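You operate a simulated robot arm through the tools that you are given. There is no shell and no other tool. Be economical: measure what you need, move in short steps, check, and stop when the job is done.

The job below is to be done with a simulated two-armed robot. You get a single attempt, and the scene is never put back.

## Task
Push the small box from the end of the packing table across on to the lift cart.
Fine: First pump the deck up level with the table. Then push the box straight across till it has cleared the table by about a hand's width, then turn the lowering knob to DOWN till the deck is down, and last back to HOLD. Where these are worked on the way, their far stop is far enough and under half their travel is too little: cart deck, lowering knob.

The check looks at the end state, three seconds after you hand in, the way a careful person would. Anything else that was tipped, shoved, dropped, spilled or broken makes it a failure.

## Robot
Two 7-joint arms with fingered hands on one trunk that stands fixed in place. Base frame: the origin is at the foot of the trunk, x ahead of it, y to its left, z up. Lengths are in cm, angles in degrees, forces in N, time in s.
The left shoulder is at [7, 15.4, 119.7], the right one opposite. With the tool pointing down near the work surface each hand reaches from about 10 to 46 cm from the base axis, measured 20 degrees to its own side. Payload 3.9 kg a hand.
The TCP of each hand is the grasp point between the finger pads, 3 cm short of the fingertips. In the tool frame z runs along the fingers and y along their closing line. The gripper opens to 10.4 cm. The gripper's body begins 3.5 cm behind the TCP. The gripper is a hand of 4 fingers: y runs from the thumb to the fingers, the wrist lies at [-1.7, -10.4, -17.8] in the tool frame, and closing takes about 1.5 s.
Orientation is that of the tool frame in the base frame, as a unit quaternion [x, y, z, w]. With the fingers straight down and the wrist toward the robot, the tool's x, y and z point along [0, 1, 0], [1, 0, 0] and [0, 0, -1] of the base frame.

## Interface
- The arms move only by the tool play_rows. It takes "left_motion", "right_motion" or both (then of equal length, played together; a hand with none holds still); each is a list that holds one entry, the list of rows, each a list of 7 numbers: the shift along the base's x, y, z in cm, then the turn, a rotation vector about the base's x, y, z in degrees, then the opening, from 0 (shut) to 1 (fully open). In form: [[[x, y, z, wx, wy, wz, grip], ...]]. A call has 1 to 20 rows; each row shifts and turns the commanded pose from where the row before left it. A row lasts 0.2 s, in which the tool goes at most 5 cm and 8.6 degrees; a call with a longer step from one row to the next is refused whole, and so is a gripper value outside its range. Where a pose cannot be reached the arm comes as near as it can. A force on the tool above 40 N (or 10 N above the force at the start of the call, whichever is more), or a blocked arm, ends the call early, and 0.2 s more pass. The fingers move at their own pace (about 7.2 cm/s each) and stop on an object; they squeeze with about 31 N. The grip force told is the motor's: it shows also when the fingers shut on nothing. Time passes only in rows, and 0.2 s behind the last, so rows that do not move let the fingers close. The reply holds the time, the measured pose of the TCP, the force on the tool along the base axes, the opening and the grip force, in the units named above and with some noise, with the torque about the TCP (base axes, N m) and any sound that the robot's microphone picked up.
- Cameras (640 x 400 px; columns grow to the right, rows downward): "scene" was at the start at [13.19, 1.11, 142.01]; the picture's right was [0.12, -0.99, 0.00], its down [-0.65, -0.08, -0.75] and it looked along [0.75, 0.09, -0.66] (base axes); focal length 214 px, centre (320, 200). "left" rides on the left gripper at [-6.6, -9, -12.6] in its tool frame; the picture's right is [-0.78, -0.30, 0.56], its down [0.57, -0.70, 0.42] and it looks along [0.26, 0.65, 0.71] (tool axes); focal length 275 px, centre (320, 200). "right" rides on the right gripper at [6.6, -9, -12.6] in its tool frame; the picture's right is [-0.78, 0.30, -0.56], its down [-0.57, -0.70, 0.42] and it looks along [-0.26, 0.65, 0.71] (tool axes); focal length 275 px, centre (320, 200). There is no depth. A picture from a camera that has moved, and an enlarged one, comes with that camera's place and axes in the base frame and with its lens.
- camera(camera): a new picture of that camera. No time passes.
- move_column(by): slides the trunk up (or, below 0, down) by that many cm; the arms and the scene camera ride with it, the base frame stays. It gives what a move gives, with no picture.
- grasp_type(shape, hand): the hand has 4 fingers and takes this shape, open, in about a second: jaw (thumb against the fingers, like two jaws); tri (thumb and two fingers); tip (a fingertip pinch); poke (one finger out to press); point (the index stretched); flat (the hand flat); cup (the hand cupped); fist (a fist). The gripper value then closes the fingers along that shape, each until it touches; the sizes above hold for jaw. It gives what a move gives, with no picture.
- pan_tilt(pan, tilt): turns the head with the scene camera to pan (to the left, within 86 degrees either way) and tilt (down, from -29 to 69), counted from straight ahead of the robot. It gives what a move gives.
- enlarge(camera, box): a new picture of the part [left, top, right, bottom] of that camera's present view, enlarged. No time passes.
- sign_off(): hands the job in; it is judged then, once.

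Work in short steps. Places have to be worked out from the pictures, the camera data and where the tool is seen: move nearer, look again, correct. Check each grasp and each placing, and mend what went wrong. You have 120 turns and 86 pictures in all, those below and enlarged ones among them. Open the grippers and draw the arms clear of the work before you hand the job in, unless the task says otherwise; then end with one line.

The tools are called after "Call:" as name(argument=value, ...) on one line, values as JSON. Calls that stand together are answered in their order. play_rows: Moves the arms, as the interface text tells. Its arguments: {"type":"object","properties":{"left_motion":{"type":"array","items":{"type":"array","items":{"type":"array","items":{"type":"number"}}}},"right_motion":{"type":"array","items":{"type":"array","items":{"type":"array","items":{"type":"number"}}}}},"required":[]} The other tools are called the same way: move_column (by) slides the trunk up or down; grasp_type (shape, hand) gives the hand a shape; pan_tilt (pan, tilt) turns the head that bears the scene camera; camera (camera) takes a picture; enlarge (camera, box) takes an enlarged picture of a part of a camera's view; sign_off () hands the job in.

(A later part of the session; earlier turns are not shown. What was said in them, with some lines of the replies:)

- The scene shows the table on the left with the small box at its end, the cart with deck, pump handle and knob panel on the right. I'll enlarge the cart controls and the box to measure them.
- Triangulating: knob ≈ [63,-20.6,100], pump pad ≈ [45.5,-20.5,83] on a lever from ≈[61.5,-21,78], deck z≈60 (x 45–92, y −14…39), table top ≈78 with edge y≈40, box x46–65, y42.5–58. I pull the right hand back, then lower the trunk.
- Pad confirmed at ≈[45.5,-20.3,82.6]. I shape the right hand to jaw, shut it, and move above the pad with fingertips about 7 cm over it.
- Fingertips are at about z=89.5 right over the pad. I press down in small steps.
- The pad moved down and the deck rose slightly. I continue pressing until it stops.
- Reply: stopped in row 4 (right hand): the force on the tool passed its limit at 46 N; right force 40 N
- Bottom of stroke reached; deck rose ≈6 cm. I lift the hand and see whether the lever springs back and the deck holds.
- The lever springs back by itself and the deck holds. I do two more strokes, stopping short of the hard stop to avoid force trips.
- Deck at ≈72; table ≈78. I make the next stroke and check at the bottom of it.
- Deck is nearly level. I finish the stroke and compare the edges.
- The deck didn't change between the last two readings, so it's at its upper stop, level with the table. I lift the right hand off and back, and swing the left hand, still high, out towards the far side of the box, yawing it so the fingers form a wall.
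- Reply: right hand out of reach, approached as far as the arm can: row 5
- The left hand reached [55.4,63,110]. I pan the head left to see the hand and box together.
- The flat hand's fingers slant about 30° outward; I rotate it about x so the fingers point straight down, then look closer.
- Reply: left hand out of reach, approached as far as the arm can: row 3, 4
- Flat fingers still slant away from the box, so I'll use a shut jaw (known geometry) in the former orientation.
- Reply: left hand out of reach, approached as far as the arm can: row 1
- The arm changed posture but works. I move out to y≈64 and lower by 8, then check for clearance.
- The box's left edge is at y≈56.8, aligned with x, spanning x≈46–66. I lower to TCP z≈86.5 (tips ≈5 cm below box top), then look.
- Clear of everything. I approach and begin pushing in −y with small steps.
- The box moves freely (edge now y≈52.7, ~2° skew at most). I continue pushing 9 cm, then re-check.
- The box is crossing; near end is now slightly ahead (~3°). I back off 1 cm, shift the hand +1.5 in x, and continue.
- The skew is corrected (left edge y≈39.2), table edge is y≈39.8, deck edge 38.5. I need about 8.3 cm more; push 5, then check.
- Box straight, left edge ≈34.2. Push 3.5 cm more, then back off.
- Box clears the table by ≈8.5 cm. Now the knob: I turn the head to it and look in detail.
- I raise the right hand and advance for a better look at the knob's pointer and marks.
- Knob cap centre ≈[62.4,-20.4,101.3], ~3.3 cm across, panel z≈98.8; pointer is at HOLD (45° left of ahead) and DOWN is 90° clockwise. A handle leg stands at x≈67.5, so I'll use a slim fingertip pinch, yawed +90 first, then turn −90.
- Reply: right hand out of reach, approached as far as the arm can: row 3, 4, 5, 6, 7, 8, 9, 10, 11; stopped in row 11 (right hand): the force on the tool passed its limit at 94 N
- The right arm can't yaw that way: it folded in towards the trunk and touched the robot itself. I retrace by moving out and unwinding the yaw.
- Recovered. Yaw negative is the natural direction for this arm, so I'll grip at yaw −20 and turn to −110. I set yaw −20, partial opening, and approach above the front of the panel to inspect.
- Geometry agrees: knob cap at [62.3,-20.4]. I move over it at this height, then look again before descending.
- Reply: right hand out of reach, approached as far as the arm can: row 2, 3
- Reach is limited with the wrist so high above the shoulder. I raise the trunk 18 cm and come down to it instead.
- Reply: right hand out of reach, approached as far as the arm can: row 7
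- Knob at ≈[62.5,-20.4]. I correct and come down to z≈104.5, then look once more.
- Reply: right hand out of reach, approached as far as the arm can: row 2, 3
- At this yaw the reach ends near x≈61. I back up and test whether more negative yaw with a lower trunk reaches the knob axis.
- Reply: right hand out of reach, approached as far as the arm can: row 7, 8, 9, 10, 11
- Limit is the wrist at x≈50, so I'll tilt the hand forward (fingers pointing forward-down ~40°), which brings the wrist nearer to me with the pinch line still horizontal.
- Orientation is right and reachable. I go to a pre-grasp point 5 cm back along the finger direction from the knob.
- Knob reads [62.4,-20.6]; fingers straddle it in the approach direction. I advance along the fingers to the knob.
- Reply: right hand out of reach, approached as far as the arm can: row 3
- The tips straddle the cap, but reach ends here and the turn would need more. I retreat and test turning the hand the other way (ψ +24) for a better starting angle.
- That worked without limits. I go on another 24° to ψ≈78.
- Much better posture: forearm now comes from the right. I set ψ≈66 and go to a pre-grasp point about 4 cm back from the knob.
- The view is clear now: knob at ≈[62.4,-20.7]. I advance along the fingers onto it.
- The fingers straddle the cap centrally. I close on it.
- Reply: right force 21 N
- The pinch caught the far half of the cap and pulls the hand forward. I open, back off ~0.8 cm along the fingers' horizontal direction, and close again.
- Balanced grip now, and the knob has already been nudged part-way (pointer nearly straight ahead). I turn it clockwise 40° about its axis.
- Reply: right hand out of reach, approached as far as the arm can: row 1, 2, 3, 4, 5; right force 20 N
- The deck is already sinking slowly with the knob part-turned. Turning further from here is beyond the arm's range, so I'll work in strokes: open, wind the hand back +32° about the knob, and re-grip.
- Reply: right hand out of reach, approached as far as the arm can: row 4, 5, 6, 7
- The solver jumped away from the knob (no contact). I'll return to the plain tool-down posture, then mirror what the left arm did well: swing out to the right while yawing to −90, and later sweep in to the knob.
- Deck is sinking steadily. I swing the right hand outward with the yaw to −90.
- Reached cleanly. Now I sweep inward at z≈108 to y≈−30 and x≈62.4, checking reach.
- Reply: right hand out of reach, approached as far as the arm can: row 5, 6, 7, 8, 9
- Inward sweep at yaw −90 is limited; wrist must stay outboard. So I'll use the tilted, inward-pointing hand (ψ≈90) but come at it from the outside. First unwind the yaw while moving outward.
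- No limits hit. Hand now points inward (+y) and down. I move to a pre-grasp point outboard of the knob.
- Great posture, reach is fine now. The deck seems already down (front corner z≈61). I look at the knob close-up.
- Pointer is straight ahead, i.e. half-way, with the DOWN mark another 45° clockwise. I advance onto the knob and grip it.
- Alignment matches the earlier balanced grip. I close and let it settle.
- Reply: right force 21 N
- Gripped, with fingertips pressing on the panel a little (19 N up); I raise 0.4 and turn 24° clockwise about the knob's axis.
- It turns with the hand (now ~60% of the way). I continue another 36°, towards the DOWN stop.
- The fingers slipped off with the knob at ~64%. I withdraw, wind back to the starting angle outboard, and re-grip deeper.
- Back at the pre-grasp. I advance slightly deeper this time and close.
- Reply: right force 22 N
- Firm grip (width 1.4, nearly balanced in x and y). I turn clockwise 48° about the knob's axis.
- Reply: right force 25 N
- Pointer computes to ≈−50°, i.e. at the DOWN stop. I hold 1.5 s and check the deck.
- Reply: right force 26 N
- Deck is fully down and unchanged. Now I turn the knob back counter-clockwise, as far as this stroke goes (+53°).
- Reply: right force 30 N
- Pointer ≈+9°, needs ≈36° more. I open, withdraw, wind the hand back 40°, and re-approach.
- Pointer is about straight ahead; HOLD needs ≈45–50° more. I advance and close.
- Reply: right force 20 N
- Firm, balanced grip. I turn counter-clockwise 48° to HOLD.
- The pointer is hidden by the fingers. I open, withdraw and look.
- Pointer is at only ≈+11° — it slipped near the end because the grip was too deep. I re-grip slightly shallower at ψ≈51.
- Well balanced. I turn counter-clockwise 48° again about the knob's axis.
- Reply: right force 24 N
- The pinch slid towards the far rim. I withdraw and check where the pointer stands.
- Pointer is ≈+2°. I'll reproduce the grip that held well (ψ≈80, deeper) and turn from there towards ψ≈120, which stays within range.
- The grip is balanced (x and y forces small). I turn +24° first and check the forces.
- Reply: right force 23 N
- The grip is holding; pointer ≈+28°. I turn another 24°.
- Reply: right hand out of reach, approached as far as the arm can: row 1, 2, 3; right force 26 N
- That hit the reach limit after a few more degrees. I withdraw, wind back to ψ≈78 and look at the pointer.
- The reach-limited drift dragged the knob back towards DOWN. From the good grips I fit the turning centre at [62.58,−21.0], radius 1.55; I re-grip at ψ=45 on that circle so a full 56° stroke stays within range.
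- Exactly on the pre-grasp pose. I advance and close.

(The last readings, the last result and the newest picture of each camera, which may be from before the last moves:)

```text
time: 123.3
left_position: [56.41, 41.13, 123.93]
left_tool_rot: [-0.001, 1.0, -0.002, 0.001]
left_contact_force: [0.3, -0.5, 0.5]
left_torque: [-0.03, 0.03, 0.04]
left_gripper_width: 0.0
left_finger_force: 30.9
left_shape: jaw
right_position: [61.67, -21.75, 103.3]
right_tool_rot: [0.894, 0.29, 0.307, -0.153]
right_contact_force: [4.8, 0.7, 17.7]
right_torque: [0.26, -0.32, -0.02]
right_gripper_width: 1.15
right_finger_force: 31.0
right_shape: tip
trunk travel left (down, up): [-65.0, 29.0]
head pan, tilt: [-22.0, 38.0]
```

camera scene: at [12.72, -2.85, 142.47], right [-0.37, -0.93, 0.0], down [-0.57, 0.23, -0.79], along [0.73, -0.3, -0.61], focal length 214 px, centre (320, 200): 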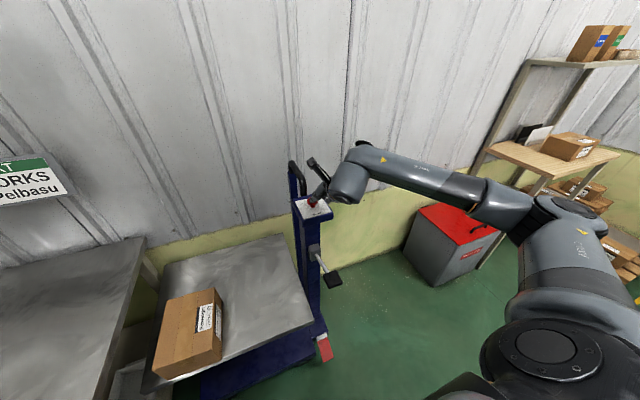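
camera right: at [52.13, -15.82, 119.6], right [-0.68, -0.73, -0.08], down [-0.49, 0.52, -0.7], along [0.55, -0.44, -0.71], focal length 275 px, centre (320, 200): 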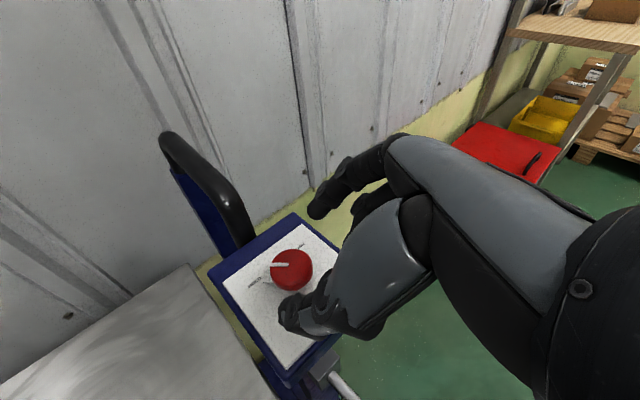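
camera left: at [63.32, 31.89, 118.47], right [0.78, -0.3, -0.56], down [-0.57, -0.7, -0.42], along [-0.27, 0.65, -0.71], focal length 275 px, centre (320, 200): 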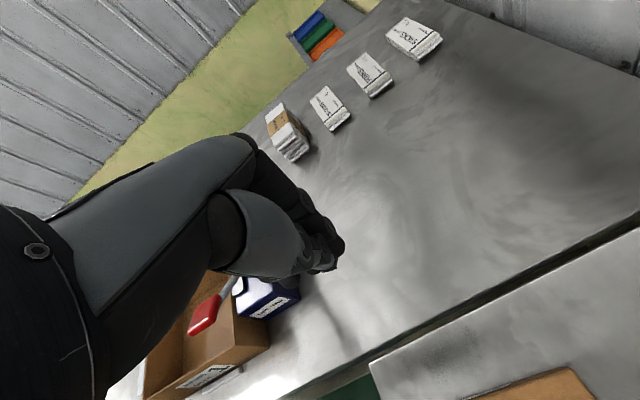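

Balanced. I turn +56° about the fitted centre.

Call:
play_rows(right_motion=[[[0.16, -0.14, 0, 0, 0, 8, 0], [0.18, -0.12, 0, 0, 0, 8, 0], [0.2, -0.09, 0, 0, 0, 8, 0], [0.21, -0.06, 0, 0, 0, 8, 0], [0.21, -0.03, 0, 0, 0, 8, 0], [0.22, 0, 0, 0, 0, 8, 0], [0.2, 0.02, 0, 0, 0, 7, 0], [0, 0, 0, 0, 0, 0, 0]]])

```text
time: 125.1
left_position: [56.2, 40.8, 124.02]
left_tool_rot: [0.0, 1.0, 0.0, 0.0]
left_contact_force: [-0.1, -0.1, -0.1]
left_torque: [0.01, -0.01, -0.02]
left_gripper_width: 0.0
left_finger_force: 30.7
left_shape: jaw
right_position: [62.84, -22.49, 103.28]
right_tool_rot: [0.659, 0.67, 0.202, -0.276]
right_contact_force: [5.7, -7.3, 26.8]
right_torque: [0.28, 0.01, -0.08]
right_gripper_width: 1.06
right_finger_force: 31.2
right_shape: tip
trunk travel left (down, up): [-65.0, 29.0]
head pan, tilt: [-22.0, 38.0]
```

Held throughout. I release, withdraw and wind back for the second stroke.

Call:
play_rows(right_motion=[[[0, 0, 0, 0, 0, 0, 0.2], [0, 0, 0, 0, 0, 0, 0.46], [0, 0, 0, 0, 0, 0, 0.46], [0.22, -1.25, 1.5, 0, 0, 0, 0.46], [0.22, -1.25, 1.5, 0, 0, 0, 0.46], [-0.56, 0.12, 0.06, 0, 0, -7.86, 0.46], [-0.56, 0.12, 0.06, 0, 0, -7.86, 0.46], [-0.56, 0.12, 0.06, 0, 0, -7.86, 0.46], [-0.56, 0.12, 0.06, 0, 0, -7.86, 0.46], [-0.56, 0.12, 0.06, 0, 0, -7.86, 0.46], [-0.56, 0.12, 0.06, 0, 0, -7.86, 0.46], [-0.56, 0.12, 0.06, 0, 0, -7.86, 0.46], [0, 0, 0, 0, 0, 0, 0.46]]])

```text
time: 127.9
left_position: [56.54, 40.79, 123.87]
left_tool_rot: [-0.001, 1.0, 0.0, 0.0]
left_contact_force: [0.7, 0.2, -0.6]
left_torque: [-0.02, 0.01, 0.0]
left_gripper_width: 0.01
left_finger_force: 30.5
left_shape: jaw
right_position: [59.57, -24.1, 106.27]
right_tool_rot: [0.895, 0.289, 0.304, -0.153]
right_contact_force: [0.1, -0.3, 0.2]
right_torque: [0.04, 0.01, 0.01]
right_gripper_width: 4.74
right_finger_force: 0.1
right_shape: tip
trunk travel left (down, up): [-65.0, 29.0]
head pan, tilt: [-22.0, 38.0]
```

Same pre-grasp pose. I advance and close for the second stroke.

Call:
play_rows(right_motion=[[[0.5, 0.6, -1, 0, 0, 0, 0.46], [0.5, 0.6, -1, 0, 0, 0, 0.46], [0.5, 0.5, -0.8, 0, 0, 0, 0.46], [0.4, 0.3, -0.55, 0, 0, 0, 0.46], [0, 0, 0, 0, 0, 0, 0.46], [0, 0, 0, 0, 0, 0, 0.2], [0, 0, 0, 0, 0, 0, 0], [0, 0, 0, 0, 0, 0, 0], [0, 0, 0, 0, 0, 0, 0], [0, 0, 0, 0, 0, 0, 0]]])

Call:
play_rows(right_motion=[[[0.16, -0.14, 0, 0, 0, 8, 0], [0.18, -0.12, 0, 0, 0, 8, 0], [0.2, -0.09, 0, 0, 0, 8, 0], [0.21, -0.06, 0, 0, 0, 8, 0], [0, 0, 0, 0, 0, 0, 0]]])

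```text
time: 130.1
left_position: [56.49, 40.89, 123.96]
left_tool_rot: [0.0, 1.0, 0.0, 0.0]
left_contact_force: [-1.1, 0.3, 0.3]
left_torque: [-0.02, 0.05, -0.01]
left_gripper_width: 0.0
left_finger_force: 30.6
left_shape: jaw
right_position: [61.29, -21.95, 103.32]
right_tool_rot: [0.894, 0.289, 0.305, -0.153]
right_contact_force: [2.9, -2.0, 15.1]
right_torque: [0.14, -0.35, -0.08]
right_gripper_width: 1.23
right_finger_force: 31.0
right_shape: tip
trunk travel left (down, up): [-65.0, 29.0]
head pan, tilt: [-22.0, 38.0]
```

```text
time: 131.3
left_position: [56.37, 40.78, 123.98]
left_tool_rot: [0.001, 1.0, 0.001, 0.001]
left_contact_force: [-0.7, 1.1, 0.3]
left_torque: [-0.02, 0.0, 0.0]
left_gripper_width: 0.0
left_finger_force: 31.3
left_shape: jaw
right_position: [62.08, -22.86, 103.34]
right_tool_rot: [0.78, 0.524, 0.253, -0.231]
right_contact_force: [4.0, -17.0, 22.4]
right_torque: [-0.07, -0.39, -0.53]
right_gripper_width: 1.1
right_finger_force: 30.7
right_shape: tip
trunk travel left (down, up): [-65.0, 29.0]
head pan, tilt: [-22.0, 38.0]
```

Torque about z rose to −0.5 Nm, suggesting the HOLD stop was reached. I release, withdraw, and check.

Call:
play_rows(right_motion=[[[0, 0, 0, 0, 0, 0, 0.2], [0, 0, 0, 0, 0, 0, 0.46], [0, 0, 0, 0, 0, 0, 0.46], [-0.2, -1.2, 1.5, 0, 0, 0, 0.46], [-0.3, -1.2, 1.5, 0, 0, 0, 0.46], [-0.2, -1, 1, 0, 0, 0, 0.46], [0, 0, 0, 0, 0, 0, 0.46]]])

Call:
enlarge(camera="right", box=[200, 160, 400, 340])

```text
time: 132.9
left_position: [56.52, 40.93, 123.91]
left_tool_rot: [0.0, 1.0, -0.001, 0.001]
left_contact_force: [-0.3, 0.0, 0.0]
left_torque: [0.04, 0.0, 0.02]
left_gripper_width: 0.02
left_finger_force: 31.4
left_shape: jaw
right_position: [61.47, -25.82, 107.01]
right_tool_rot: [0.781, 0.524, 0.248, -0.232]
right_contact_force: [0.6, 0.7, -0.4]
right_torque: [0.01, 0.01, -0.02]
right_gripper_width: 4.75
right_finger_force: 0.0
right_shape: tip
trunk travel left (down, up): [-65.0, 29.0]
head pan, tilt: [-22.0, 38.0]
```

```text
2.22 times, centred on (300, 250) of right
camera zoom: at [53.37, -26.02, 121.71], right [-0.06, -0.99, -0.09], down [-0.78, 0.1, -0.62], along [0.62, 0.04, -0.78], focal length 612 px, centre (364, 89)
```

zoom: 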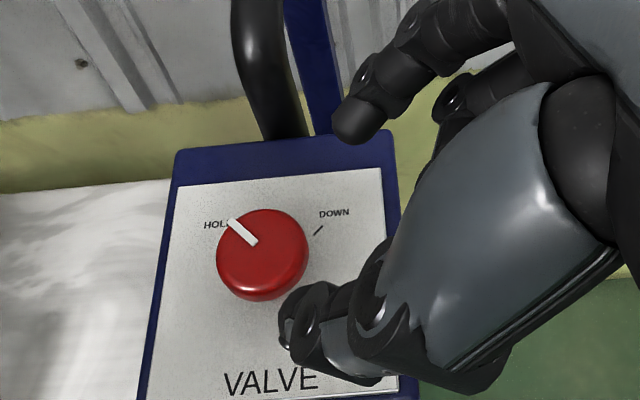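

The pointer is back at HOLD. I draw the right hand outward and up, open both grippers, and move the left a bit back.

Call:
play_rows(right_motion=[[[-0.5, -2, 1.5, 0, 0, 0, 0.5], [-1, -2, 1.5, 0, 0, 0, 0.5], [-1, -2, 1, 0, 0, 0, 0.6], [-1.5, -2, 1, 0, 0, 0, 0.8], [-1.5, -2, 0, 0, 0, 0, 1], [-1.5, -2, 0, 0, 0, 0, 1], [0, 0, 0, 0, 0, 0, 1], [0, 0, 0, 0, 0, 0, 1]]], left_motion=[[[0, 0, 0, 0, 0, 0, 1], [0, 0, 0, 0, 0, 0, 1], [-1, 0, 0, 0, 0, 0, 1], [-1, 0, 0, 0, 0, 0, 1], [-1, 0, 0, 0, 0, 0, 1], [-1, 0, 0, 0, 0, 0, 1], [0, 0, 0, 0, 0, 0, 1], [0, 0, 0, 0, 0, 0, 1]]])

Call:
pan_tilt(pan=0, tilt=42)

Call:
camera(camera="scene")

```text
time: 134.7
left_position: [52.6, 40.91, 123.89]
left_tool_rot: [0.0, 1.0, 0.0, 0.0]
left_contact_force: [-1.0, 0.5, 0.6]
left_torque: [0.01, 0.0, -0.01]
left_gripper_width: 10.39
left_finger_force: 0.1
left_shape: jaw
right_position: [54.47, -37.84, 111.87]
right_tool_rot: [0.78, 0.525, 0.249, -0.231]
right_contact_force: [-0.7, -0.6, -0.1]
right_torque: [0.0, -0.01, -0.04]
right_gripper_width: 10.37
right_finger_force: 0.0
right_shape: tip
trunk travel left (down, up): [-65.0, 29.0]
head pan, tilt: [-22.0, 38.0]
```

```text
time: 135.5
left_position: [52.58, 40.77, 123.97]
left_tool_rot: [0.001, 1.0, 0.0, 0.001]
left_contact_force: [0.2, 0.9, -0.2]
left_torque: [0.0, 0.04, 0.0]
left_gripper_width: 10.35
left_finger_force: 0.1
left_shape: jaw
right_position: [54.44, -37.88, 111.78]
right_tool_rot: [0.78, 0.525, 0.249, -0.231]
right_contact_force: [-0.3, -0.2, -0.2]
right_torque: [-0.01, -0.02, -0.01]
right_gripper_width: 10.36
right_finger_force: 0.0
right_shape: tip
trunk travel left (down, up): [-65.0, 29.0]
head pan, tilt: [0.0, 42.0]
```

```text
0 pictures are left
camera scene: at [13.17, 0.07, 141.86], right [0.0, -1.0, 0.0], down [-0.67, 0.0, -0.74], along [0.74, 0.0, -0.67], focal length 214 px, centre (320, 200)
```

scene: 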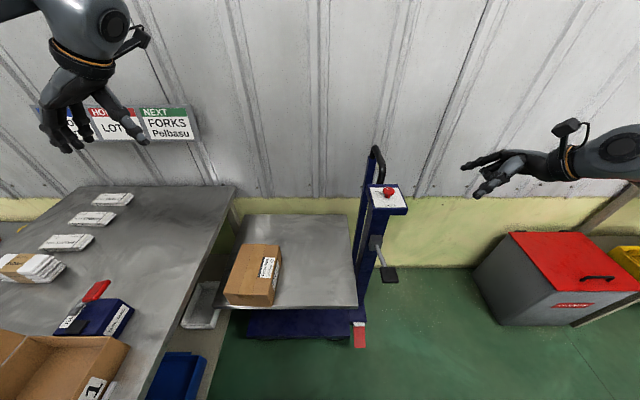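

The deck is down, the box sits on it clear of the table, and the rest of the scene is undisturbed. The knob is at HOLD and both hands are open and clear.

Call:
sign_off()

```text
The job is handed in.
```

The box is on the lift cart, about 8.5 cm clear of the table. The deck is fully down, the lowering knob is back at HOLD, and both hands are open and clear. On the way back to HOLD the knob slipped to DOWN once, with the deck already down, and I turned it back.
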